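You operate a simulated robot arm through the tools that you are given. There is no shell and no other tool. Be economical: measure what you need, move in short steps, check, and stop when the job is done.

You are at the controls of a simulated two-armed robot. One attempt, no reset.

Task
Hold the orange bowl on the top of the utility counter steady with one hand, lift the honey beaker out of it with the other and set it down on the top of the utility counter. Set down upright: honey beaker.

It is judged by the outcome, as a careful person would: the job done as asked, and still so three seconds after it is handed in. It fails if anything else is knocked over, pushed out of place, dropped, spilled or broken.

Robot
Two 7-joint arms with two-finger parallel grippers on one trunk, on a base that drives. Base frame: it is fixed to the floor where the robot stands at the start and does not move with it; the origin is under the middle of the robot, x ahead of it, y to its left, z up; the surface under the hand at the start is at about z = 900. Units: mm, degrees, N and s.
The left shoulder is at the start at [62, 197, 1154], the right one opposite. With the tool pointing down near the work surface each hand reaches from about 300 to 720 mm from the robot's upright axis, wherever it stands, measured 20 degrees to its own side. Places, roughly: top of the utility counter [600, 100, 900]. Payload 1.57 kg a hand.
The TCP of each hand is the grasp point between the finger pads, 30 mm short of the fingertips. In the tool frame z runs along the fingers and y along their closing line. Largest opening 110 mm; finger width 24, thickness 12; the body of the gripper, 48 by 112 mm, starts 78 mm behind the TCP.
Orientation is that of the tool frame in the base frame, as [roll, pitch, yaw] about the fixed x, y, z axes, in that order (R = Rz(yaw) Ry(pitch) Rx(roll)). With the fingers straight down and closing along the base's y, the tool's x points along the base's -x, its y along +y and its z along -z.

Tools
- The arms move only by the tool move_arm. It takes "left_series", "right_series" or both (then of equal length, played together; a hand with none holds still); each is a list that holds one entry, the list of rows, each a list of 7 numbers: the closure, from 0 (fully open) to 1 (shut), then the shift along the tool's x, y, z in m, then the turn, a rotation vector about the tool's x, y, z in degrees. In form: [[[claw, x, y, z, rx, ry, rz], ...]]. A call has 1 to 10 rows; each row shifts and turns the commanded pose from where the row before left it, along the tool's axes as they then stand. A row lasts 0.2 s, in which the tool goes at most 50 mm and 8.6 degrees; a call with a longer step from one row to the next is refused whole, and so is a gripper value outside its range. A pose out of reach is approached as far as the arm can. The call stops where the force on the tool passes 40 N (or 10 N more than at its start, if that is more) or the arm is blocked; 0.2 s more then pass. Each finger travels about 72 mm/s and halts on what it meets, pressing with about 40 N; the grip force reading is that of the motor and also rises with nothing between the fingers. The clock runs only during rows and for 0.2 s after the last one: add rows that do not move to give the fingers time. The reply holds the time, the measured pose of the TCP, the force on the tool along the base axes, the opening and the grip force, in the units named above and with some noise, with the torque about the TCP (base axes, N m) and any sound that the robot's microphone picked up, and new pictures: "show" is both (left out), scene, wrist or none (wrist: the cameras of the hands that moved).
- Cameras (640 x 400 px; columns grow to the right, rows downward): "scene" is now at [98.9, 19.2, 1723.2]; the picture's right is [0.26, -0.97, -0.00], its down [-0.84, -0.23, -0.50] and it looks along [0.48, 0.13, -0.87] (base axes); focal length 268 px, centre (320, 200). "left" rides on the left gripper at [70, -16, -141] in its tool frame; the picture's right is [0.23, 0.97, 0.00], its down [-0.85, 0.20, -0.48] and it looks along [-0.47, 0.11, 0.88] (tool axes); focal length 222 px, centre (320, 200). "right" rides on the right gripper at [70, 16, -141] in its tool frame; the picture's right is [-0.23, 0.97, 0.00], its down [-0.85, -0.20, -0.48] and it looks along [-0.47, -0.11, 0.88] (tool axes); focal length 222 px, centre (320, 200). There is no depth. A picture from a camera that has moved, and an enlarged one, comes with that camera's place and axes in the base frame and with its lens.
- raise_lower(by): slides the trunk up (or, below 0, down) by that many mm; the arms and the scene camera ride with it, the base frame stays. It gives what a move gives, with no picture.
- drive_base(legs): drives the robot by 1 to 6 legs, each [ahead, left, turn to the left] in mm, mm and degrees, along the robot's own axes; the way and the turn of a leg run together, so that a leg with both is an arc; at most 1500 mm and 180 degrees a leg. The arms and the cameras ride along, it lands a little off, and it stops where it bumps. It gives what a move gives, and a new picture of the scene camera.
- turn_head(pan, tilt): turns the head with the scene camera to pan (to the left, within 86 degrees either way) and tilt (down, from -29 to 69), counted from straight ahead of the robot. It gives what a move gives, and a new picture of the scene camera.
- inspect(camera, box): a new picture of the part [left, top, right, bottom] of that camera's present view, enlarged. It takes no simulated time.
- sign_off(): hands the job in; it is judged then, once.

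Work in short steps. Places have to be worked out from the pictures, the camera data and where the tool is seen: move nearer, look again, correct. Check each grasp and each placing, and mend what went wrong. You have 120 turns and 260 pictures in all, those below and enlarged ones among them. Open the grippers and draw the arms clear of the work before you hand the job in, unless the task says otherwise; then end with one line.

The tools are called after "Request:" by a JSON object that holds its "name" and its "arguments". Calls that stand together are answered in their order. move_arm: Moves the arms, as the interface text tells. Its arguments: {"type":"object","properties":{"left_series":{"type":"array","items":{"type":"array","items":{"type":"array","items":{"type":"number"}}}},"right_series":{"type":"array","items":{"type":"array","items":{"type":"array","items":{"type":"number"}}}},"show":{"type":"string","enum":["both","scene","wrist","none"]}},"required":[]} The other tools are called the same way: raise_lower (by) slides the trunk up or down; drive_base (legs) drives the base; turn_head (pan, tilt) turns the head that bears the scene camera; inspect (camera, box) takes an enlarged picture of a part of a camera's view; sign_off () hands the job in.

At the start:

```text
time: 0.0
left_tcp_pos: [498.6, 203.2, 1219.6]
left_tool_rot: [180.0, -0.1, 180.0]
left_wrist_force: [0.3, -0.4, -0.5]
left_wrist_torque: [0.02, 0.02, 0.02]
left_finger_gap: 109.8
left_gripper_force: 0.1
right_tcp_pos: [400.7, -203.6, 1194.7]
right_tool_rot: [179.9, -0.2, 180.0]
right_wrist_force: [0.3, 0.1, 1.0]
right_wrist_torque: [-0.02, -0.02, 0.0]
right_finger_gap: 110.0
right_gripper_force: 0.2
trunk travel left (down, up): [-750.0, 240.0]
robot x, y, heading: [-0.0, 0.2, 0.1]
head pan, tilt: [15.1, 60.1]
```

scene: 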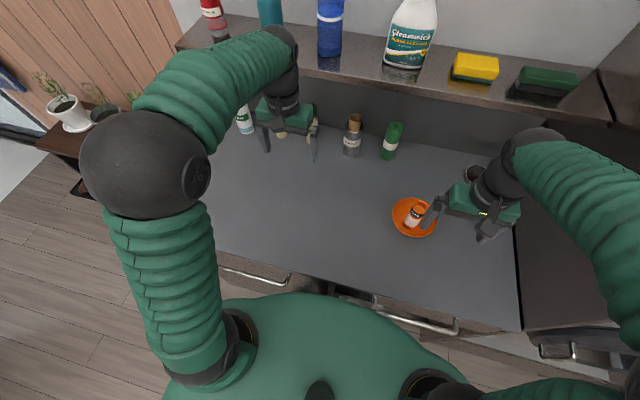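
right: 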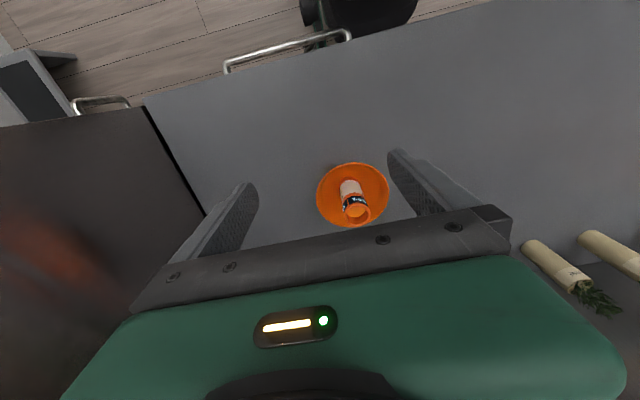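
left: 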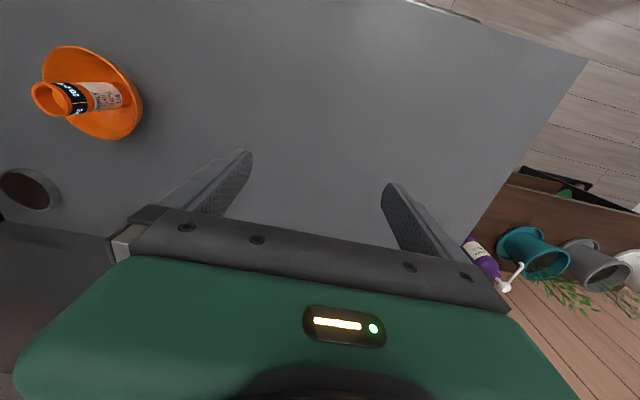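

The bowl with the beaker sits near (570, -185). I'll enlarge the views to measure it.

Request:
{"name": "inspect", "arguments": {"camera": "scene", "box": [340, 150, 500, 250]}}

Request:
{"name": "inspect", "arguments": {"camera": "right", "box": [280, 140, 440, 240]}}

Request:
{"name": "inspect", "arguments": {"camera": "left", "box": [0, 30, 192, 150]}}

```text
4.00 times, centred on (420, 200) of scene
camera zoom: at [98.9, 19.2, 1723.2], right [0.26, -0.97, 0.0], down [-0.84, -0.23, -0.5], along [0.48, 0.13, -0.87], focal length 1073 px, centre (-80, 200)
```

zoom: 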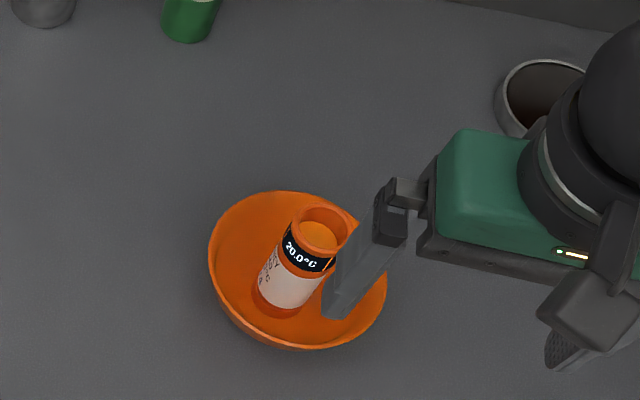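

```text
4.00 times, centred on (360, 190) of right
camera zoom: at [331.1, -187.0, 1336.3], right [0.23, 0.97, 0.0], down [0.86, -0.2, 0.48], along [0.47, -0.11, -0.88], focal length 888 px, centre (160, 240)
```

zoom: 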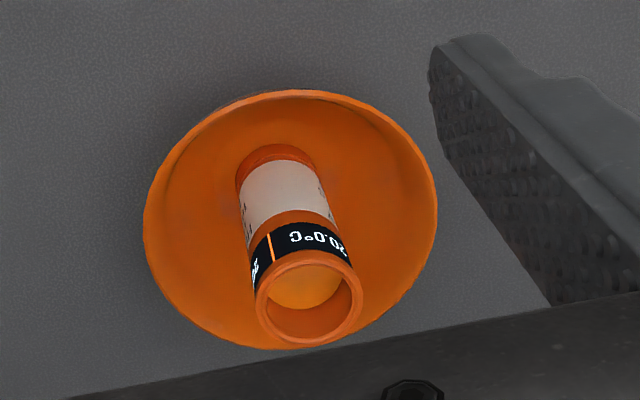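

```text
3.33 times, centred on (96, 90) of left
camera zoom: at [428.2, 186.5, 1361.1], right [-0.23, 0.97, 0.0], down [0.86, 0.2, 0.48], along [0.47, 0.11, -0.88], focal length 740 px, centre (1067, 567)
```

zoom: 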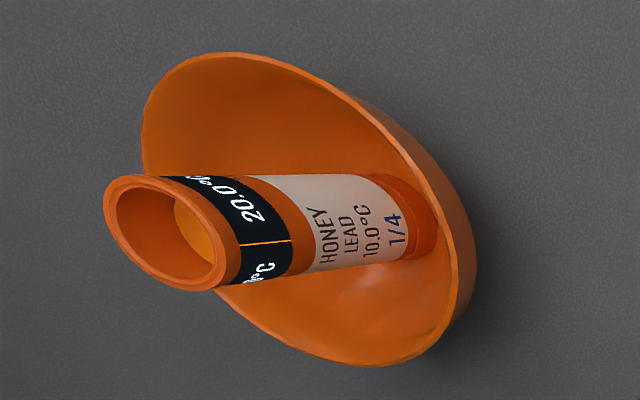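

Triangulating, the beaker's top centre is at about (539, -173, 1023) with a diameter of about 44. The bowl's rim centre is at about (535, -171, 958) with a radius of about 70. The left hand will pinch the left rim, tilted outward, and the right hand will take the beaker from above. I'm moving the left hand near the rim to look.

Request:
{"name": "move_arm", "arguments": {"left_series": [[[0, -0.006, -0.038, 0.02, 0, 0, 0], [0, -0.006, -0.038, 0.02, 0, 0, 0], [0, -0.006, -0.038, 0.02, 0, 0, 0], [0, -0.006, -0.038, 0.02, 0, 0, 0], [0, -0.006, -0.038, 0.02, 0, 0, 0], [0, -0.006, -0.038, 0.02, 0, 0, 0], [0, 0, 0, 0, 8.5, 0, 0], [0, 0, 0, 0, 8.5, 0, 0], [0, 0, 0, 0, 8.5, 0, 0], [0, 0, 0, 0, 8.5, 0, 0]]]}}

```text
time: 2.2
left_tcp_pos: [534.1, -26.4, 1102.2]
left_tool_rot: [-146.0, 0.1, 179.9]
left_wrist_force: [0.6, -0.7, -0.1]
left_wrist_torque: [0.01, 0.0, 0.01]
left_finger_gap: 109.7
left_gripper_force: 0.1
right_tcp_pos: [401.1, -203.4, 1195.8]
right_tool_rot: [-180.0, 0.1, -179.9]
right_wrist_force: [-0.1, -0.4, -0.6]
right_wrist_torque: [-0.01, -0.01, 0.01]
right_finger_gap: 109.9
right_gripper_force: 0.0
trunk travel left (down, up): [-750.0, 240.0]
robot x, y, heading: [-0.1, -1.4, -0.0]
head pan, tilt: [15.1, 60.1]
camera scene: at [100.2, 19.6, 1723.1], right [0.26, -0.97, 0.0], down [-0.84, -0.23, -0.5], along [0.48, 0.13, -0.87], focal length 268 px, centre (320, 200)
camera left: at [463.8, 41.2, 1226.8], right [-0.23, 0.81, -0.55], down [0.86, 0.43, 0.28], along [0.47, -0.4, -0.79], focal length 222 px, centre (320, 200)
```

scene: 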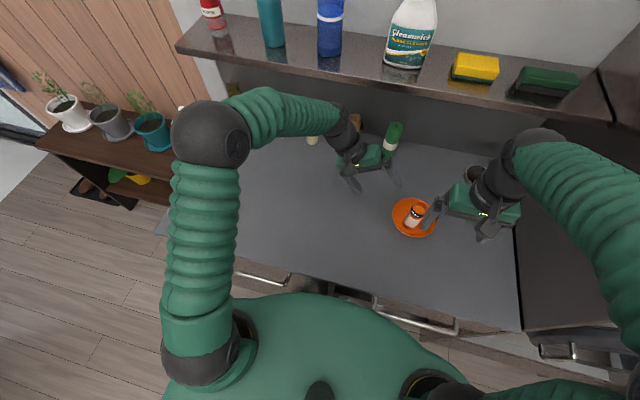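
left: 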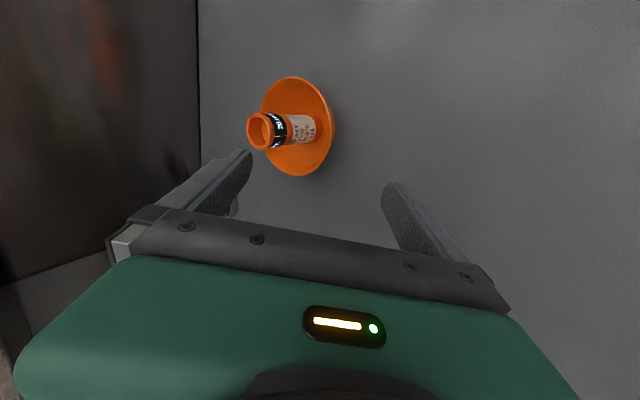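

Request:
{"name": "inspect", "arguments": {"camera": "left", "box": [220, 65, 380, 165]}}

Request:
{"name": "inspect", "arguments": {"camera": "scene", "box": [374, 185, 454, 245]}}

```text
4.00 times, centred on (300, 115) of left
camera zoom: at [463.8, 41.2, 1226.8], right [-0.23, 0.81, -0.55], down [0.86, 0.43, 0.28], along [0.47, -0.4, -0.79], focal length 888 px, centre (400, 540)
```

zoom: 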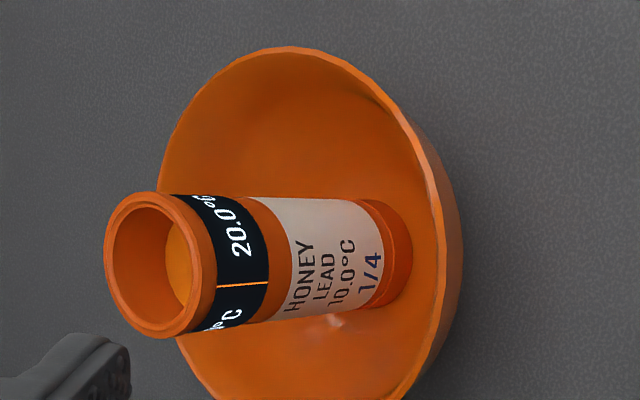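

```text
6.67 times, centred on (414, 215) of scene
camera zoom: at [100.2, 19.6, 1723.1], right [0.26, -0.97, 0.0], down [-0.84, -0.23, -0.5], along [0.48, 0.13, -0.87], focal length 1789 px, centre (-307, 100)
```

zoom: 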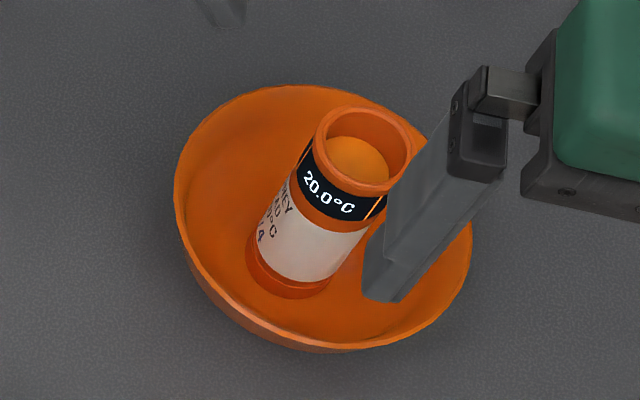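

There's no spout and the bowl flares about 25–30°, so the present 34° tilt suits it. I'm part-closing the left hand and coming to about 50 mm short of the rim.

Request:
{"name": "move_arm", "arguments": {"left_series": [[[0.7, 0, 0.006, 0, 0, 0, 0], [0.7, 0, 0.006, 0.02, 0, 0, 0], [0.7, -0.001, 0.006, 0.02, 0, 0, 0], [0.7, 0, 0, 0.03, 0, 0, 0], [0.7, 0, 0, 0.03, 0, 0, 0], [0.7, 0, 0, 0, 0, 0, 0]]]}}

Request:
{"name": "inspect", "arguments": {"camera": "left", "box": [160, 50, 400, 200]}}

Request:
{"name": "inspect", "arguments": {"camera": "scene", "box": [374, 185, 454, 245]}}

Request:
{"name": "inspect", "arguments": {"camera": "right", "box": [280, 140, 440, 240]}}

```text
time: 3.6
left_tcp_pos: [533.0, -69.0, 1009.0]
left_tool_rot: [-146.1, 0.0, -180.0]
left_wrist_force: [-0.2, -0.5, 0.0]
left_wrist_torque: [0.03, -0.02, 0.0]
left_finger_gap: 33.0
left_gripper_force: 0.1
right_tcp_pos: [400.2, -204.4, 1195.0]
right_tool_rot: [180.0, 0.0, 180.0]
right_wrist_force: [-0.9, 0.5, -0.5]
right_wrist_torque: [-0.02, -0.01, 0.03]
right_finger_gap: 110.1
right_gripper_force: 0.0
trunk travel left (down, up): [-750.0, 240.0]
robot x, y, heading: [3.8, 5.4, -0.1]
head pan, tilt: [15.1, 60.1]
camera scene: at [99.4, 18.1, 1723.2], right [0.26, -0.97, 0.0], down [-0.84, -0.23, -0.5], along [0.48, 0.13, -0.87], focal length 268 px, centre (320, 200)
camera left: at [463.4, -1.6, 1134.6], right [-0.23, 0.81, -0.54], down [0.85, 0.43, 0.29], along [0.47, -0.4, -0.79], focal length 222 px, centre (320, 200)
```

scene: 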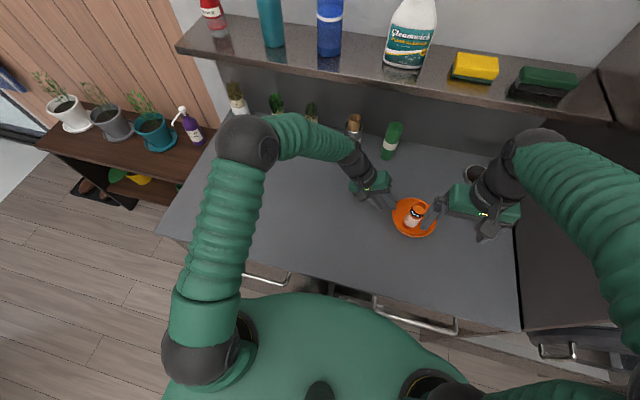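
left: 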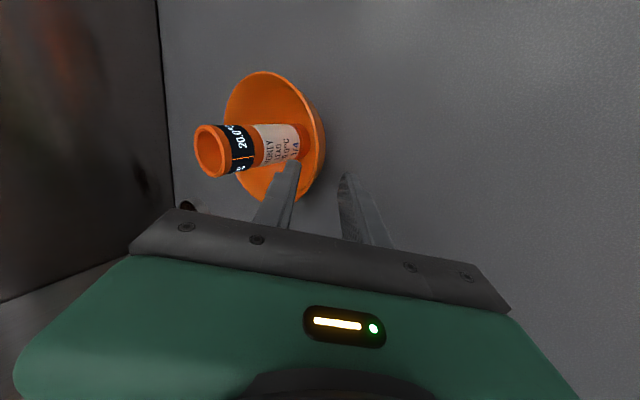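

```text
2.67 times, centred on (280, 125) of left
camera zoom: at [463.4, -1.6, 1134.6], right [-0.23, 0.81, -0.54], down [0.85, 0.43, 0.29], along [0.47, -0.4, -0.79], focal length 592 px, centre (427, 400)
```

zoom: 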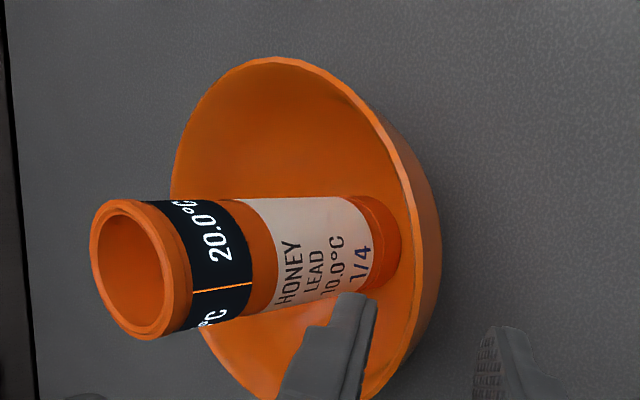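

```text
6.67 times, centred on (414, 215) of scene
camera zoom: at [99.4, 18.1, 1723.2], right [0.26, -0.97, 0.0], down [-0.84, -0.23, -0.5], along [0.48, 0.13, -0.87], focal length 1789 px, centre (-307, 100)
```

zoom: 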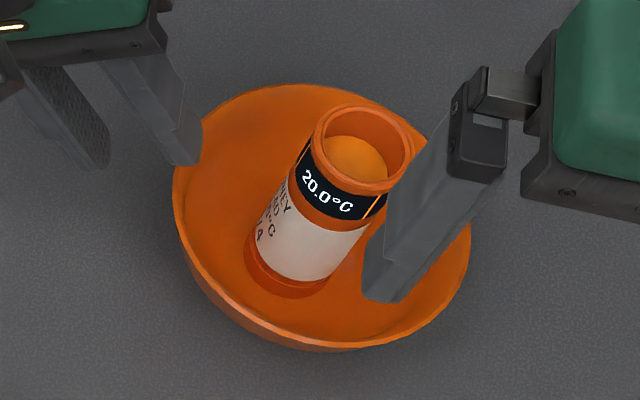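

```text
4.00 times, centred on (360, 190) of right
camera zoom: at [329.6, -187.8, 1336.6], right [0.23, 0.97, 0.0], down [0.85, -0.2, 0.48], along [0.47, -0.11, -0.88], focal length 888 px, centre (160, 240)
```

zoom: 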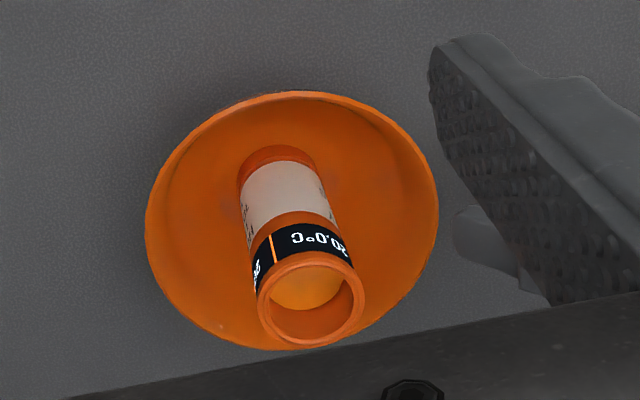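

The projected rim point matches the picture within about 2 mm. I'm advancing along the tool by 50 mm so the rim sits between the pads.

Request:
{"name": "move_arm", "arguments": {"left_series": [[[0.7, -0.001, 0.001, 0.013, 0, 0, 0], [0.7, -0.001, 0, 0.013, 0, 0, 0], [0.7, 0, 0, 0.013, 0, 0, 0], [0.7, 0, 0, 0.011, 0, 0, 0], [0.7, 0, 0, 0, 0, 0, 0]]], "show": "wrist"}}

Request:
{"name": "inspect", "arguments": {"camera": "left", "box": [160, 80, 400, 230]}}

Request:
{"name": "inspect", "arguments": {"camera": "scene", "box": [374, 185, 454, 245]}}

```text
time: 4.8
left_tcp_pos: [535.7, -96.1, 966.3]
left_tool_rot: [-145.9, 0.0, -180.0]
left_wrist_force: [0.4, -0.1, 1.0]
left_wrist_torque: [0.01, -0.01, 0.0]
left_finger_gap: 33.2
left_gripper_force: 0.1
right_tcp_pos: [400.1, -204.0, 1194.8]
right_tool_rot: [179.9, -0.1, -180.0]
right_wrist_force: [0.3, -0.3, 0.3]
right_wrist_torque: [0.01, -0.05, -0.05]
right_finger_gap: 109.8
right_gripper_force: 0.1
trunk travel left (down, up): [-750.0, 240.0]
robot x, y, heading: [0.8, 2.5, -0.0]
head pan, tilt: [15.1, 60.1]
camera left: at [466.0, -29.7, 1091.8], right [-0.23, 0.81, -0.54], down [0.85, 0.43, 0.29], along [0.47, -0.4, -0.79], focal length 222 px, centre (320, 200)
```

left: 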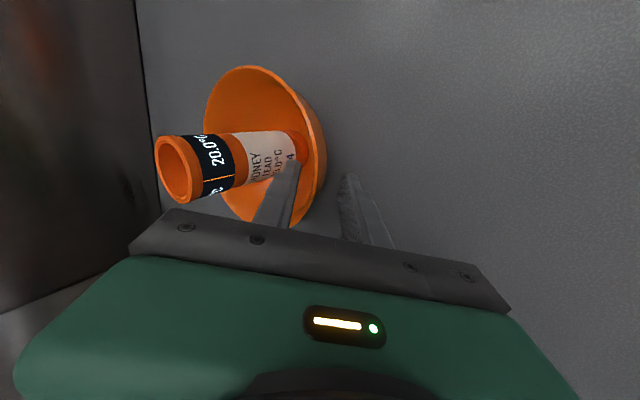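

```text
2.67 times, centred on (280, 155) of left
camera zoom: at [466.0, -29.7, 1091.8], right [-0.23, 0.81, -0.54], down [0.85, 0.43, 0.29], along [0.47, -0.4, -0.79], focal length 592 px, centre (427, 320)
```

zoom: 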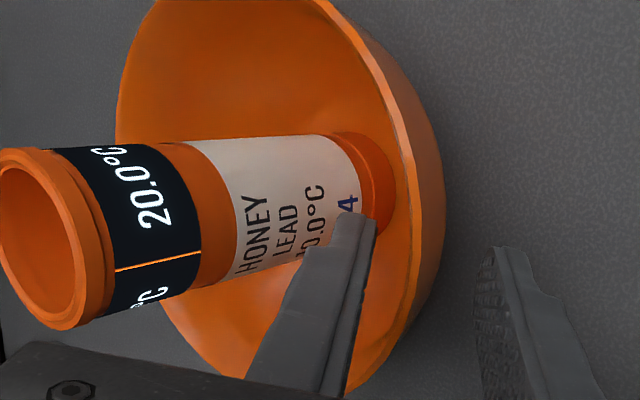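

```text
6.67 times, centred on (414, 215) of scene
camera zoom: at [99.6, 18.2, 1723.1], right [0.26, -0.97, 0.0], down [-0.84, -0.23, -0.5], along [0.48, 0.13, -0.87], focal length 1789 px, centre (-307, 100)
```

zoom: 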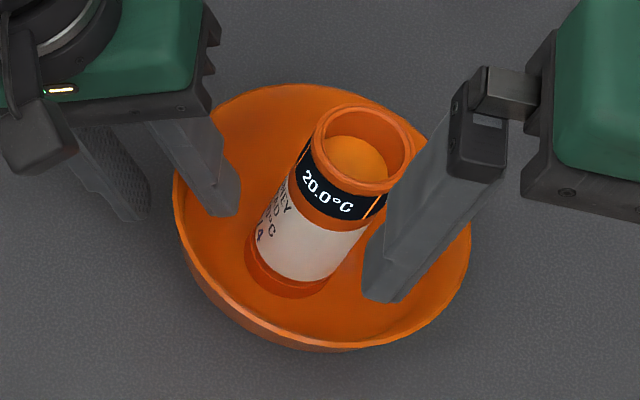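

The rim is between the pads, a few mm nearer the inner finger. I'm shifting 2.5 mm inward and closing in stages.

Request:
{"name": "move_arm", "arguments": {"left_series": [[[0.7, 0, -0.0025, 0, 0, 0, 0], [0.75, 0, 0, 0, 0, 0, 0], [0.8, 0, 0, 0, 0, 0, 0], [0.85, 0, 0, 0, 0, 0, 0], [0.88, 0, 0, 0, 0, 0, 0], [0.88, 0, 0, 0, 0, 0, 0]]], "show": "none"}}

Request:
{"name": "inspect", "arguments": {"camera": "left", "box": [160, 80, 400, 230]}}

Request:
{"name": "inspect", "arguments": {"camera": "scene", "box": [374, 185, 454, 245]}}

```text
time: 6.2
left_tcp_pos: [535.4, -97.7, 967.7]
left_tool_rot: [-146.0, 0.0, -179.9]
left_wrist_force: [1.2, -0.5, 0.0]
left_wrist_torque: [-0.03, -0.03, -0.01]
left_finger_gap: 13.9
left_gripper_force: 0.3
right_tcp_pos: [400.7, -204.8, 1194.7]
right_tool_rot: [179.9, 0.0, 179.9]
right_wrist_force: [-0.6, 0.4, 0.2]
right_wrist_torque: [-0.02, -0.03, 0.01]
right_finger_gap: 110.0
right_gripper_force: 0.2
trunk travel left (down, up): [-750.0, 240.0]
robot x, y, heading: [2.7, 0.3, -0.1]
head pan, tilt: [15.1, 60.1]
```

```text
2.67 times, centred on (280, 155) of left
camera zoom: at [466.4, -31.6, 1093.1], right [-0.23, 0.81, -0.54], down [0.85, 0.43, 0.29], along [0.47, -0.4, -0.79], focal length 592 px, centre (427, 320)
```

zoom: 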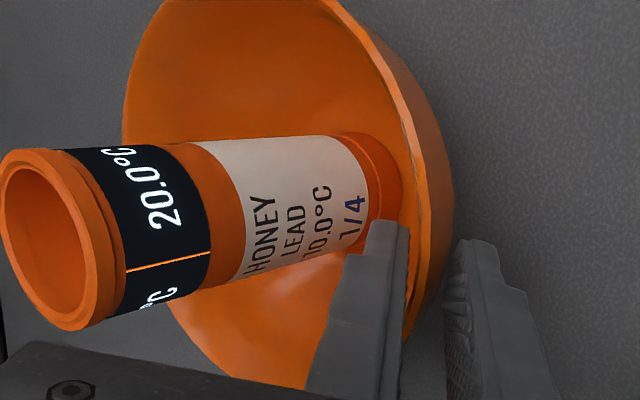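

```text
6.67 times, centred on (414, 215) of scene
camera zoom: at [99.6, 18.0, 1723.1], right [0.26, -0.97, 0.0], down [-0.84, -0.23, -0.5], along [0.48, 0.13, -0.87], focal length 1789 px, centre (-307, 100)
```

zoom: 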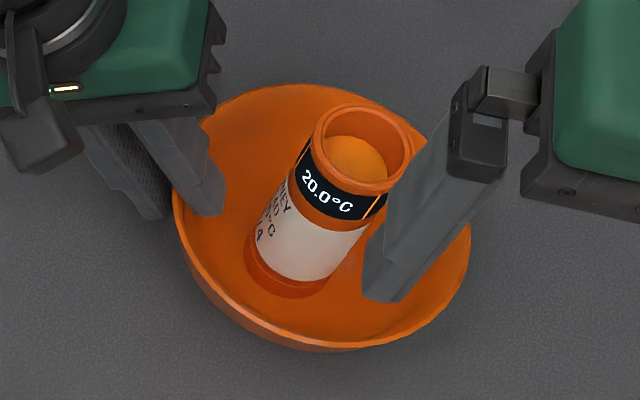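

It's well centred and the bowl hasn't moved. I'm closing further in small steps.

Request:
{"name": "move_arm", "arguments": {"left_series": [[[0.9, 0, 0, 0, 0, 0, 0], [0.92, 0, 0, 0, 0, 0, 0], [0.94, 0, 0, 0, 0, 0, 0], [0.95, 0, 0, 0, 0, 0, 0], [0.95, 0, 0, 0, 0, 0, 0]]], "show": "none"}}

Request:
{"name": "inspect", "arguments": {"camera": "scene", "box": [374, 185, 454, 245]}}

```text
time: 7.4
left_tcp_pos: [537.0, -98.2, 968.1]
left_tool_rot: [-146.1, 0.0, 179.9]
left_wrist_force: [0.8, 0.2, -4.5]
left_wrist_torque: [0.36, 0.0, -0.01]
left_finger_gap: 7.9
left_gripper_force: 26.9
right_tcp_pos: [400.6, -205.3, 1195.2]
right_tool_rot: [179.9, 0.0, -180.0]
right_wrist_force: [0.4, -0.1, 0.0]
right_wrist_torque: [-0.02, -0.02, 0.02]
right_finger_gap: 110.0
right_gripper_force: 0.1
trunk travel left (down, up): [-750.0, 240.0]
robot x, y, heading: [-1.8, 0.2, -0.0]
head pan, tilt: [15.1, 60.1]
```

```text
6.67 times, centred on (414, 215) of scene
camera zoom: at [100.3, 17.8, 1723.0], right [0.26, -0.97, 0.0], down [-0.84, -0.23, -0.5], along [0.48, 0.13, -0.87], focal length 1789 px, centre (-307, 100)
```

zoom: 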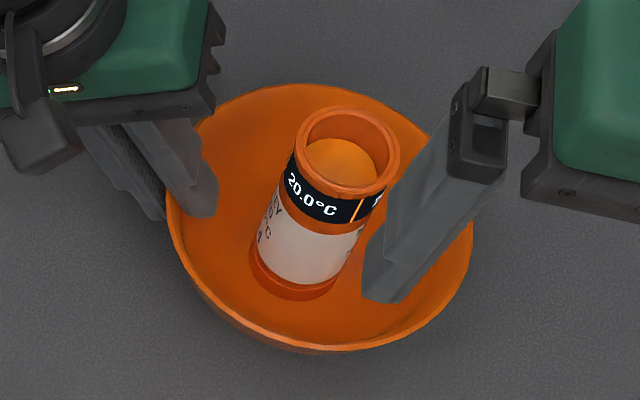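

The pinch tipped the bowl a few degrees because my fingers are steeper than the wall's flare. I'm easing open to let it settle, then reducing the tilt.

Request:
{"name": "move_arm", "arguments": {"left_series": [[[0.94, 0, 0, 0, 0, 0, 0], [0.93, 0, 0, 0, 0, 0, 0], [0.92, 0, 0, 0, 0, 0, 0], [0.91, 0, 0, 0, 0, 0, 0], [0.9, 0, 0, 0, 0, 0, 0], [0.88, 0, 0, 0, 0, 0, 0], [0.85, 0, 0, 0, 0, 0, 0], [0.85, 0, 0, 0, 0, 0, 0]]], "show": "none"}}

Request:
{"name": "inspect", "arguments": {"camera": "scene", "box": [374, 185, 454, 245]}}

Request:
{"name": "inspect", "arguments": {"camera": "left", "box": [160, 80, 400, 230]}}

```text
time: 9.2
left_tcp_pos: [536.1, -97.1, 967.7]
left_tool_rot: [-146.0, 0.0, 180.0]
left_wrist_force: [0.1, -0.8, -0.3]
left_wrist_torque: [0.0, 0.0, -0.01]
left_finger_gap: 16.2
left_gripper_force: 0.1
right_tcp_pos: [399.6, -204.6, 1193.5]
right_tool_rot: [180.0, 0.2, 179.9]
right_wrist_force: [-0.1, 0.8, 0.1]
right_wrist_torque: [0.01, 0.0, -0.01]
right_finger_gap: 110.1
right_gripper_force: 0.1
trunk travel left (down, up): [-750.0, 240.0]
robot x, y, heading: [0.2, -1.3, 0.1]
head pan, tilt: [15.1, 60.1]
```

```text
6.67 times, centred on (414, 215) of scene
camera zoom: at [99.6, 18.3, 1723.1], right [0.26, -0.97, 0.0], down [-0.84, -0.23, -0.5], along [0.48, 0.13, -0.87], focal length 1789 px, centre (-307, 100)
```

zoom: 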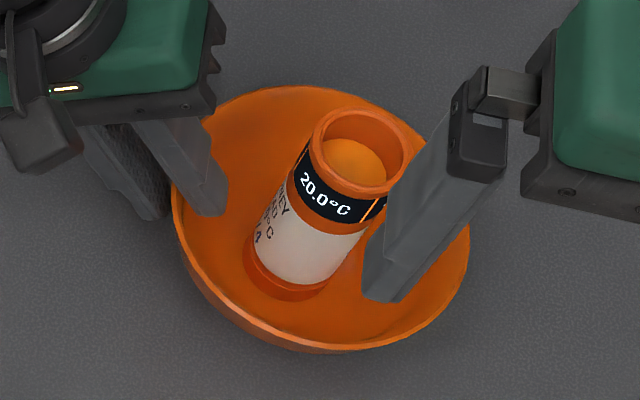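

```text
2.67 times, centred on (280, 155) of left
camera zoom: at [466.4, -31.4, 1093.1], right [-0.23, 0.81, -0.54], down [0.86, 0.43, 0.29], along [0.47, -0.4, -0.79], focal length 592 px, centre (427, 320)
```

zoom: 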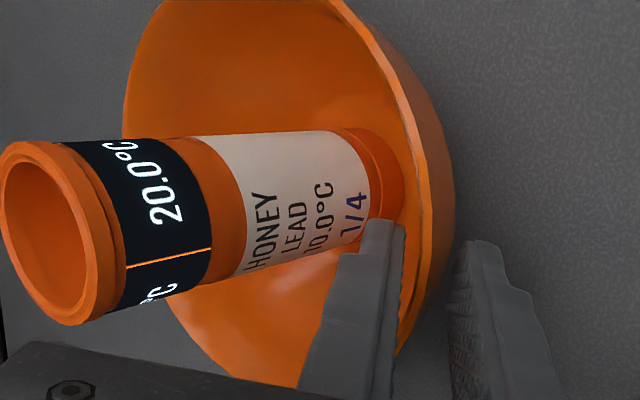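

It settled back upright. I'm turning the left hand 9° toward vertical and closing gently again.

Request:
{"name": "move_arm", "arguments": {"left_series": [[[0.8, 0, -0.0005, 0, -4.5, 0, 0], [0.8, 0, -0.0005, 0, -4.5, 0, 0], [0.85, 0, 0, 0, 0, 0, 0], [0.88, 0, 0, 0, 0, 0, 0], [0.9, 0, 0, 0, 0, 0, 0], [0.9, 0, 0, 0, 0, 0, 0]]], "show": "none"}}

Request:
{"name": "inspect", "arguments": {"camera": "scene", "box": [374, 185, 454, 245]}}

Request:
{"name": "inspect", "arguments": {"camera": "left", "box": [160, 80, 400, 230]}}

```text
time: 10.6
left_tcp_pos: [537.0, -98.2, 967.5]
left_tool_rot: [-155.1, -0.1, 180.0]
left_wrist_force: [0.8, -2.4, 3.1]
left_wrist_torque: [-0.1, 0.01, 0.03]
left_finger_gap: 13.9
left_gripper_force: 2.0
right_tcp_pos: [401.2, -205.0, 1194.2]
right_tool_rot: [179.9, 0.1, -179.9]
right_wrist_force: [-1.3, -0.6, 0.1]
right_wrist_torque: [-0.01, -0.03, 0.03]
right_finger_gap: 110.1
right_gripper_force: 0.2
trunk travel left (down, up): [-750.0, 240.0]
robot x, y, heading: [1.2, 0.8, 0.1]
head pan, tilt: [15.1, 60.1]
```

```text
6.67 times, centred on (414, 215) of scene
camera zoom: at [99.3, 17.0, 1723.2], right [0.26, -0.97, 0.0], down [-0.84, -0.22, -0.5], along [0.48, 0.13, -0.87], focal length 1789 px, centre (-307, 100)
```

zoom: 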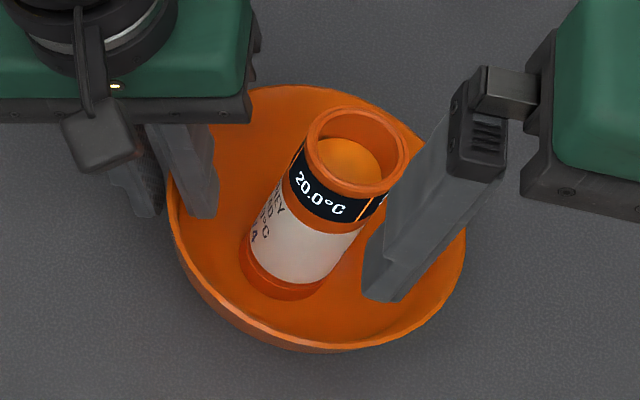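

```text
2.67 times, centred on (280, 155) of left
camera zoom: at [466.3, -53.1, 1102.3], right [-0.23, 0.88, -0.41], down [0.85, 0.38, 0.35], along [0.47, -0.27, -0.84], focal length 592 px, centre (427, 320)
```

zoom: 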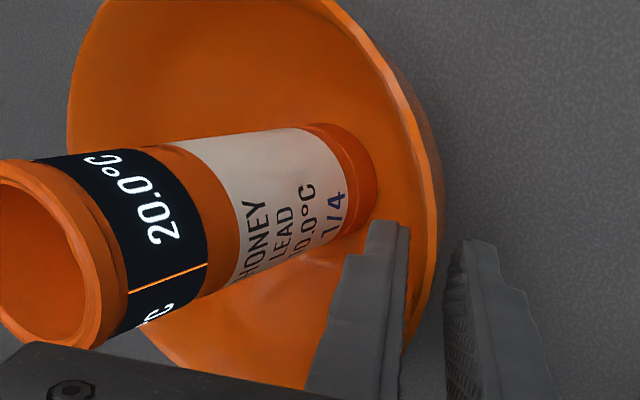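

Now only the inner finger has met the wall, because the turn swung the tips outward. I'm opening a little, shifting 4 mm inward, and closing again in small steps.

Request:
{"name": "move_arm", "arguments": {"left_series": [[[0.82, 0, 0, 0, 0, 0, 0], [0.8, 0, -0.002, 0, 0, 0, 0], [0.8, 0, -0.002, 0, 0, 0, 0], [0.85, 0, 0, 0, 0, 0, 0], [0.88, 0, 0, 0, 0, 0, 0], [0.9, 0, 0, 0, 0, 0, 0], [0.9, 0, 0, 0, 0, 0, 0]]], "show": "none"}}

Request:
{"name": "inspect", "arguments": {"camera": "scene", "box": [374, 185, 454, 245]}}

Request:
{"name": "inspect", "arguments": {"camera": "left", "box": [160, 80, 400, 230]}}

```text
time: 12.2
left_tcp_pos: [534.7, -100.4, 969.9]
left_tool_rot: [-155.0, 0.0, 180.0]
left_wrist_force: [0.9, 0.0, -0.7]
left_wrist_torque: [-0.01, 0.0, -0.01]
left_finger_gap: 11.6
left_gripper_force: 0.6
right_tcp_pos: [400.4, -204.1, 1194.5]
right_tool_rot: [-180.0, 0.0, 179.9]
right_wrist_force: [-0.2, -0.1, -0.3]
right_wrist_torque: [-0.02, -0.01, 0.0]
right_finger_gap: 110.4
right_gripper_force: 0.0
trunk travel left (down, up): [-750.0, 240.0]
robot x, y, heading: [1.0, 0.4, -0.2]
head pan, tilt: [15.1, 60.1]
```

```text
6.67 times, centred on (414, 215) of scene
camera zoom: at [99.6, 18.2, 1723.1], right [0.26, -0.97, 0.0], down [-0.84, -0.23, -0.5], along [0.48, 0.13, -0.87], focal length 1789 px, centre (-307, 100)
```

zoom: 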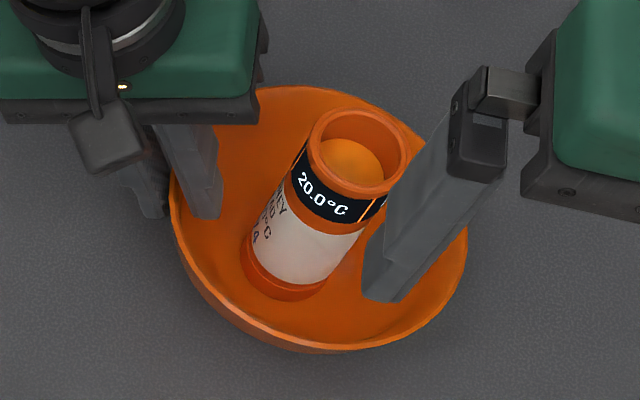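

```text
2.67 times, centred on (280, 155) of left
camera zoom: at [465.9, -55.1, 1104.0], right [-0.23, 0.88, -0.41], down [0.86, 0.38, 0.35], along [0.47, -0.27, -0.84], focal length 592 px, centre (427, 320)
```

zoom: 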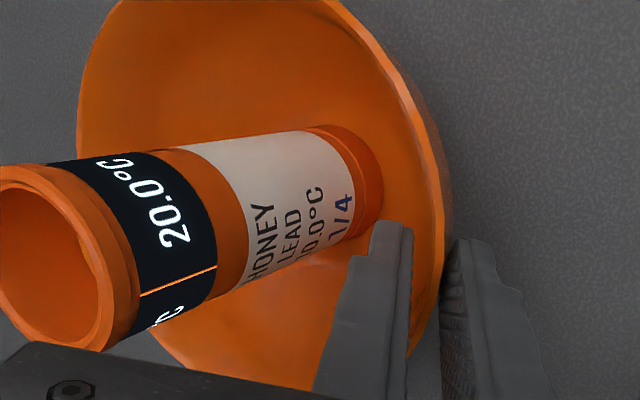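

Centred, with almost no force on either finger. I'm closing step by step.

Request:
{"name": "move_arm", "arguments": {"left_series": [[[0.91, 0, 0, 0, 0, 0, 0], [0.92, 0, 0, 0, 0, 0, 0], [0.93, 0, 0, 0, 0, 0, 0], [0.93, 0, 0, 0, 0, 0, 0]]], "show": "none"}}

Request:
{"name": "inspect", "arguments": {"camera": "scene", "box": [374, 185, 454, 245]}}

```text
time: 13.2
left_tcp_pos: [536.8, -102.3, 968.9]
left_tool_rot: [-154.9, 0.1, -179.9]
left_wrist_force: [5.6, -0.9, 7.2]
left_wrist_torque: [-0.91, -0.02, 0.49]
left_finger_gap: 9.1
left_gripper_force: 27.1
right_tcp_pos: [399.5, -204.0, 1194.8]
right_tool_rot: [179.9, 0.0, 179.9]
right_wrist_force: [0.3, 0.3, -1.0]
right_wrist_torque: [0.04, 0.01, 0.04]
right_finger_gap: 110.2
right_gripper_force: 0.0
trunk travel left (down, up): [-750.0, 240.0]
robot x, y, heading: [2.5, 2.1, -0.0]
head pan, tilt: [15.1, 60.1]
```

```text
6.67 times, centred on (414, 215) of scene
camera zoom: at [99.7, 18.2, 1723.3], right [0.26, -0.97, 0.0], down [-0.84, -0.23, -0.5], along [0.48, 0.13, -0.87], focal length 1789 px, centre (-307, 100)
```

zoom: 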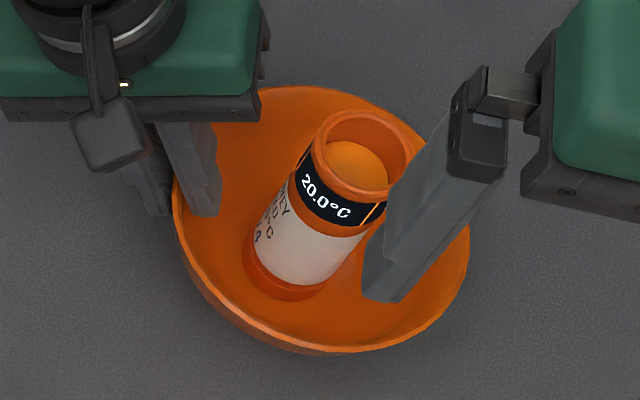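

The bowl is flat and firmly pinched at 27 N, pressed lightly onto the counter. For clearance from the left gripper, I'm turning the right hand so it closes along x, with its camera on the far side.

Request:
{"name": "move_arm", "arguments": {"right_series": [[[0, 0, 0, 0, 0, 0, -8.5], [0, 0, 0, 0, 0, 0, -8.5], [0, 0, 0, 0, 0, 0, -8.5], [0, 0, 0, 0, 0, 0, -8.5], [0, 0, 0, 0, 0, 0, -8.5], [0, 0, 0, 0, 0, 0, -8.5], [0, 0, 0, 0, 0, 0, -8.5], [0, 0, 0, 0, 0, 0, -8.5], [0, 0, 0, 0, 0, 0, -8.5], [0, 0, 0, 0, 0, 0, -8.5]]]}}

```text
time: 15.4
left_tcp_pos: [536.2, -99.9, 969.5]
left_tool_rot: [-155.0, 0.0, 180.0]
left_wrist_force: [5.7, 0.0, 8.4]
left_wrist_torque: [-0.74, 0.11, 0.45]
left_finger_gap: 9.3
left_gripper_force: 27.5
right_tcp_pos: [400.9, -204.2, 1194.6]
right_tool_rot: [180.0, -0.1, -94.8]
right_wrist_force: [0.7, 1.0, 0.0]
right_wrist_torque: [0.0, 0.03, 0.01]
right_finger_gap: 109.9
right_gripper_force: 0.1
trunk travel left (down, up): [-750.0, 240.0]
robot x, y, heading: [1.6, -3.4, -0.0]
head pan, tilt: [15.1, 60.1]
camera scene: at [99.5, 18.5, 1723.2], right [0.26, -0.97, 0.0], down [-0.84, -0.23, -0.5], along [0.48, 0.13, -0.87], focal length 268 px, centre (320, 200)
camera right: at [378.0, -272.0, 1336.3], right [-0.95, 0.31, 0.0], down [0.27, 0.83, 0.48], along [0.15, 0.46, -0.88], focal length 222 px, centre (320, 200)
```

scene: 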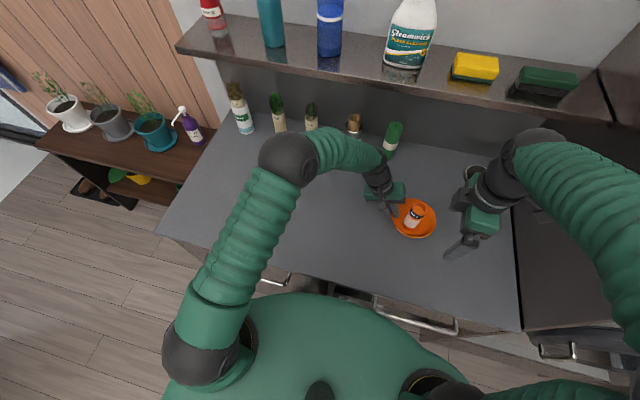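
right: 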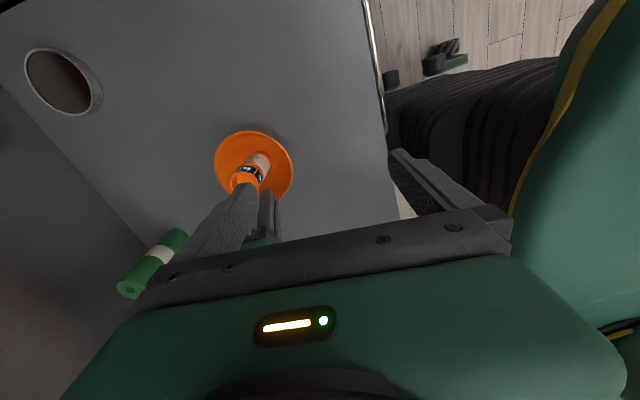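

I'm moving the right hand over the beaker, staying high.

Request:
{"name": "move_arm", "arguments": {"right_series": [[[0, -0.011, -0.0337, 0, 0, 0, 0], [0, -0.011, -0.0337, 0, 0, 0, 0], [0, -0.011, -0.0337, 0, 0, 0, 0], [0, -0.011, -0.0337, 0, 0, 0, 0], [0, 0, 0, 0.025, 0, 0, 0], [0, 0, 0, 0.025, 0, 0, 0], [0, 0, 0, 0.025, 0, 0, 0], [0, 0, 0, 0, 0, 0, 0]]]}}

Request:
{"name": "inspect", "arguments": {"camera": "right", "box": [240, 100, 400, 200]}}

```text
time: 17.2
left_tcp_pos: [535.6, -101.3, 969.5]
left_tool_rot: [-155.0, 0.0, 179.9]
left_wrist_force: [-3.0, -0.8, 7.0]
left_wrist_torque: [-0.66, 0.52, -0.11]
left_finger_gap: 9.2
left_gripper_force: 27.4
right_tcp_pos: [536.4, -170.0, 1119.7]
right_tool_rot: [180.0, 0.0, -95.1]
right_wrist_force: [0.0, 0.6, 0.2]
right_wrist_torque: [-0.01, 0.0, 0.01]
right_finger_gap: 109.6
right_gripper_force: 0.0
trunk travel left (down, up): [-750.0, 240.0]
robot x, y, heading: [0.2, -2.6, -0.3]
head pan, tilt: [15.1, 60.1]
camera scene: at [98.4, 18.2, 1723.2], right [0.26, -0.97, 0.0], down [-0.84, -0.23, -0.5], along [0.48, 0.13, -0.87], focal length 268 px, centre (320, 200)
camera right: at [513.8, -238.8, 1261.6], right [-0.95, 0.31, 0.0], down [0.27, 0.83, 0.48], along [0.15, 0.46, -0.88], focal length 222 px, centre (320, 200)
```

scene: 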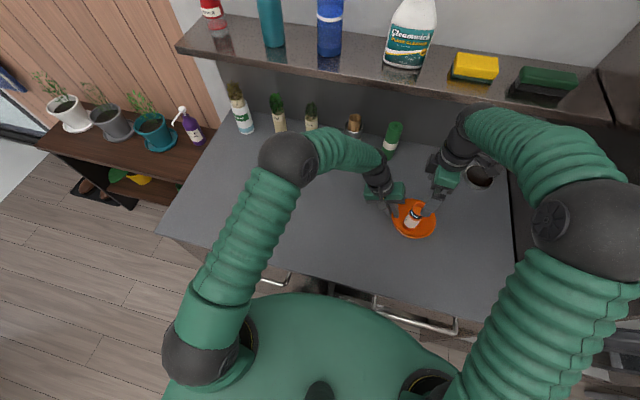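
right: 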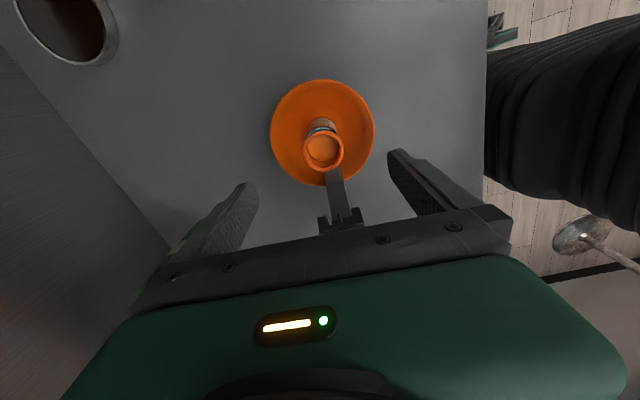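

```text
4.00 times, centred on (320, 150) of right
camera zoom: at [513.8, -238.8, 1261.6], right [-0.95, 0.31, 0.0], down [0.27, 0.83, 0.48], along [0.15, 0.46, -0.88], focal length 888 px, centre (320, 400)
```

zoom: 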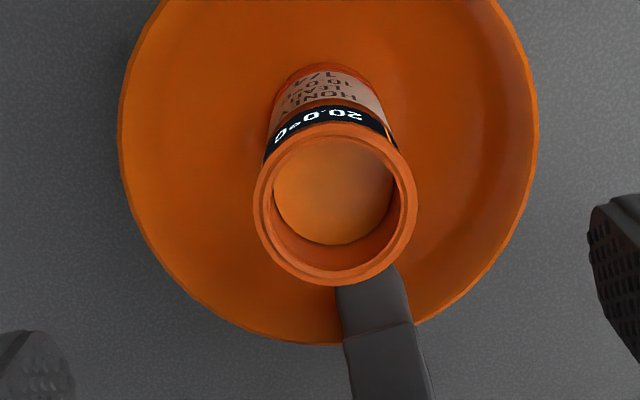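

The beaker's centre is about 4 mm off along the closing line, so I'm correcting that. I'll lower to TCP z≈1000, with the tips still above the bowl rim, and part-close.

Request:
{"name": "move_arm", "arguments": {"right_series": [[[0, 0, 0.004, 0, 0, 0, 0], [0.15, 0, 0, 0.02, 0, 0, 0], [0.25, 0, 0, 0.025, 0, 0, 0], [0.3, 0, 0, 0.025, 0, 0, 0], [0.3, 0, 0, 0.025, 0, 0, 0], [0.3, 0, 0, 0.024, 0, 0, 0], [0.3, 0, 0, 0, 0, 0, 0]]]}}

Request:
{"name": "inspect", "arguments": {"camera": "right", "box": [220, 100, 420, 225]}}

Request:
{"name": "inspect", "arguments": {"camera": "scene", "box": [374, 165, 470, 245]}}

```text
time: 18.8
left_tcp_pos: [535.6, -100.8, 969.9]
left_tool_rot: [-155.0, 0.1, 179.9]
left_wrist_force: [-2.3, -0.8, 6.1]
left_wrist_torque: [-0.7, 0.51, -0.08]
left_finger_gap: 8.9
left_gripper_force: 27.8
right_tcp_pos: [533.7, -173.2, 1001.3]
right_tool_rot: [-180.0, 0.1, -95.0]
right_wrist_force: [0.0, -1.0, -1.1]
right_wrist_torque: [0.0, 0.0, -0.03]
right_finger_gap: 77.1
right_gripper_force: 0.1
trunk travel left (down, up): [-750.0, 240.0]
robot x, y, heading: [1.5, 3.2, -0.1]
head pan, tilt: [15.1, 60.1]
camera scene: at [98.8, 18.0, 1723.2], right [0.26, -0.97, 0.0], down [-0.84, -0.23, -0.5], along [0.48, 0.13, -0.87], focal length 268 px, centre (320, 200)
camera right: at [509.5, -240.1, 1143.8], right [-0.95, 0.31, 0.0], down [0.27, 0.83, 0.48], along [0.15, 0.46, -0.88], focal length 222 px, centre (320, 200)
```

scene: 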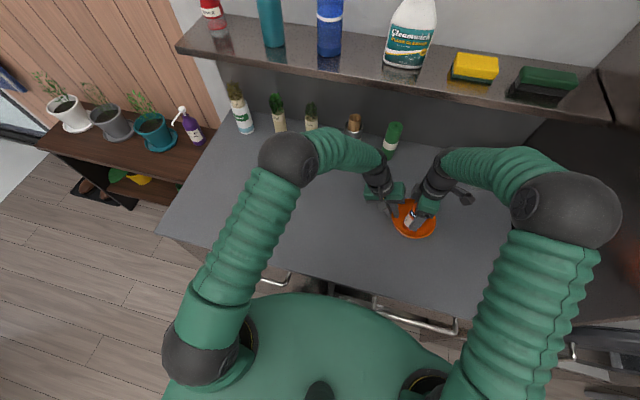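
right: 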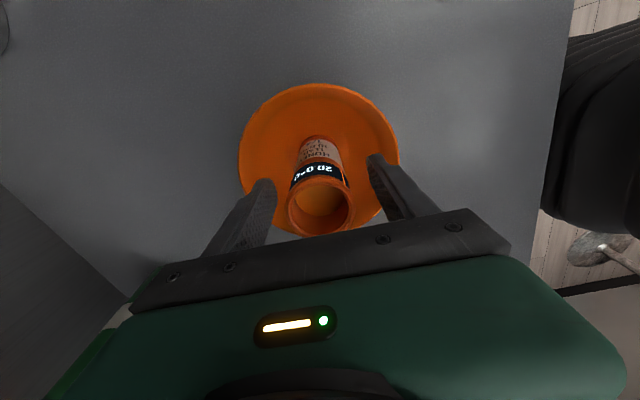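

```text
3.20 times, centred on (320, 162) of right
camera zoom: at [509.5, -240.1, 1143.8], right [-0.95, 0.31, 0.0], down [0.27, 0.83, 0.48], along [0.15, 0.46, -0.88], focal length 711 px, centre (320, 320)
```

zoom: 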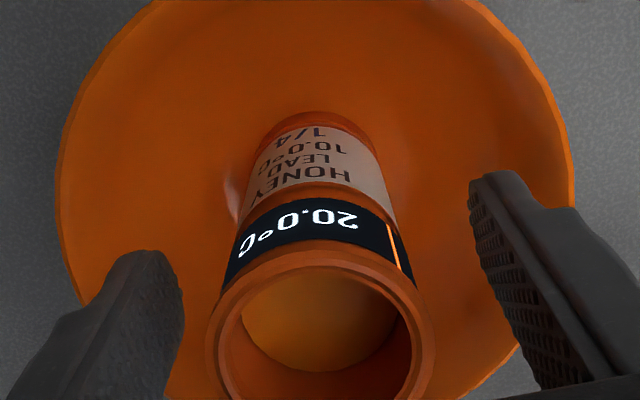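

```text
5.00 times, centred on (422, 205) of scene
camera zoom: at [98.8, 18.0, 1723.2], right [0.26, -0.97, 0.0], down [-0.84, -0.23, -0.5], along [0.48, 0.13, -0.87], focal length 1342 px, centre (-190, 175)
```

zoom: 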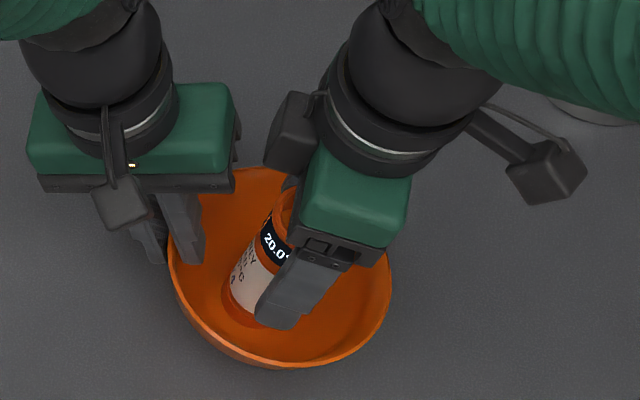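

The beaker is centred between the right fingers. I'm closing gently onto it.

Request:
{"name": "move_arm", "arguments": {"right_series": [[[0.45, 0, 0, 0, 0, 0, 0], [0.52, 0, 0, 0, 0, 0, 0], [0.56, 0, 0, 0, 0, 0, 0], [0.6, 0, 0, 0, 0, 0, 0], [0.63, 0, 0, 0, 0, 0, 0], [0.65, 0, 0, 0, 0, 0, 0], [0.65, 0, 0, 0, 0, 0, 0]]], "show": "wrist"}}

Request:
{"name": "inspect", "arguments": {"camera": "scene", "box": [374, 165, 470, 245]}}

```text
time: 20.4
left_tcp_pos: [534.4, -100.6, 970.2]
left_tool_rot: [-155.0, 0.0, 180.0]
left_wrist_force: [-1.1, -1.1, 5.8]
left_wrist_torque: [-0.73, 0.37, -0.09]
left_finger_gap: 8.9
left_gripper_force: 27.3
right_tcp_pos: [534.3, -171.3, 1002.3]
right_tool_rot: [-180.0, 0.0, -95.1]
right_wrist_force: [-0.4, 0.2, -0.7]
right_wrist_torque: [0.04, -0.01, -0.03]
right_finger_gap: 44.6
right_gripper_force: 39.9
trunk travel left (down, up): [-750.0, 240.0]
robot x, y, heading: [0.6, -0.6, -0.1]
head pan, tilt: [15.1, 60.1]
camera right: at [509.7, -240.0, 1144.0], right [-0.95, 0.31, 0.0], down [0.27, 0.83, 0.48], along [0.15, 0.46, -0.88], focal length 222 px, centre (320, 200)
```

right: 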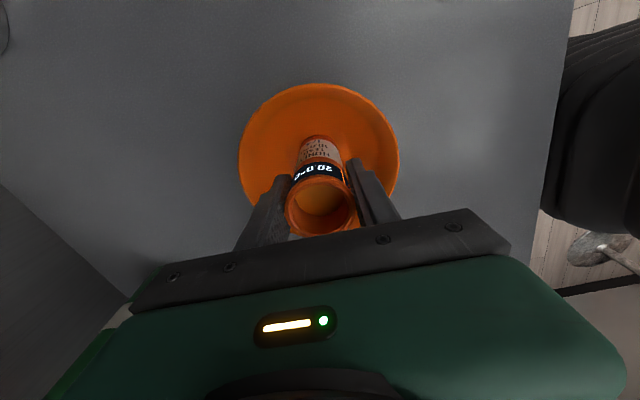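

```text
5.00 times, centred on (422, 205) of scene
camera zoom: at [99.2, 18.1, 1723.2], right [0.26, -0.97, 0.0], down [-0.84, -0.23, -0.5], along [0.48, 0.13, -0.87], focal length 1342 px, centre (-190, 175)
```

zoom: 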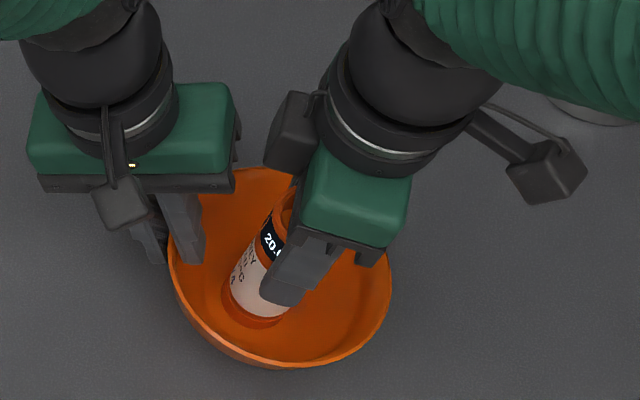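

Gripped at 44.6 mm and 40 N. I'm lifting slowly straight up.

Request:
{"name": "move_arm", "arguments": {"right_series": [[[0.66, 0, 0, -0.004, 0, 0, 0], [0.66, 0, 0, -0.006, 0, 0, 0], [0.66, 0, 0, -0.01, 0, 0, 0], [0.66, 0, 0, -0.01, 0, 0, 0], [0.66, 0, 0, 0, 0, 0, 0]]], "show": "wrist"}}

Request:
{"name": "inspect", "arguments": {"camera": "scene", "box": [374, 165, 470, 245]}}

```text
time: 21.6
left_tcp_pos: [536.6, -100.4, 969.9]
left_tool_rot: [-154.9, 0.0, -179.9]
left_wrist_force: [-1.0, -1.4, 7.1]
left_wrist_torque: [-0.74, 0.41, -0.07]
left_finger_gap: 8.8
left_gripper_force: 27.6
right_tcp_pos: [535.8, -171.5, 1030.9]
right_tool_rot: [180.0, 0.0, -94.9]
right_wrist_force: [-0.8, -0.4, -2.0]
right_wrist_torque: [-0.01, -0.01, -0.01]
right_finger_gap: 44.5
right_gripper_force: 39.9
trunk travel left (down, up): [-750.0, 240.0]
robot x, y, heading: [-1.3, 1.5, -0.1]
head pan, tilt: [15.1, 60.1]
camera right: at [511.3, -239.0, 1172.7], right [-0.95, 0.31, 0.0], down [0.27, 0.83, 0.48], along [0.15, 0.46, -0.88], focal length 222 px, centre (320, 200)
```

right: 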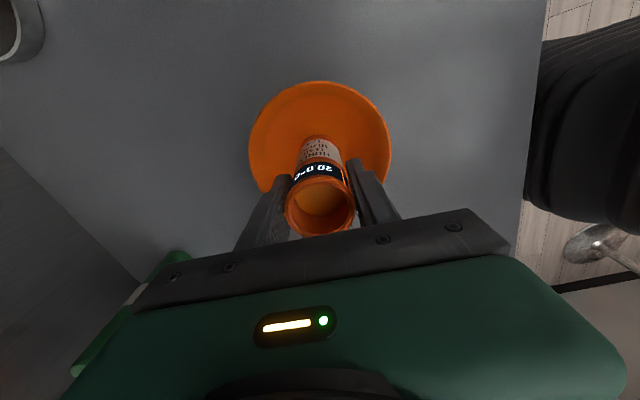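

```text
5.00 times, centred on (422, 205) of scene
camera zoom: at [99.4, 18.1, 1723.2], right [0.26, -0.97, 0.0], down [-0.84, -0.23, -0.5], along [0.48, 0.13, -0.87], focal length 1342 px, centre (-190, 175)
```

zoom: 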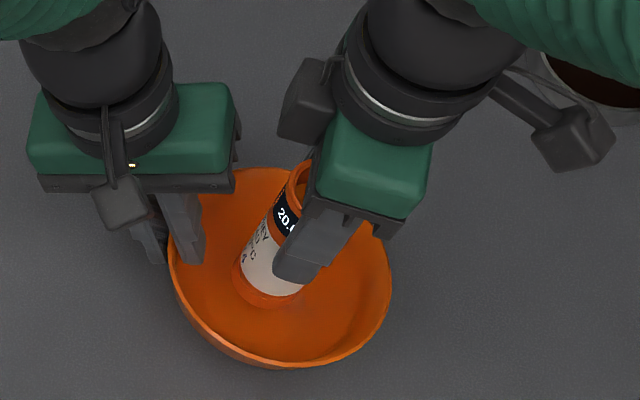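

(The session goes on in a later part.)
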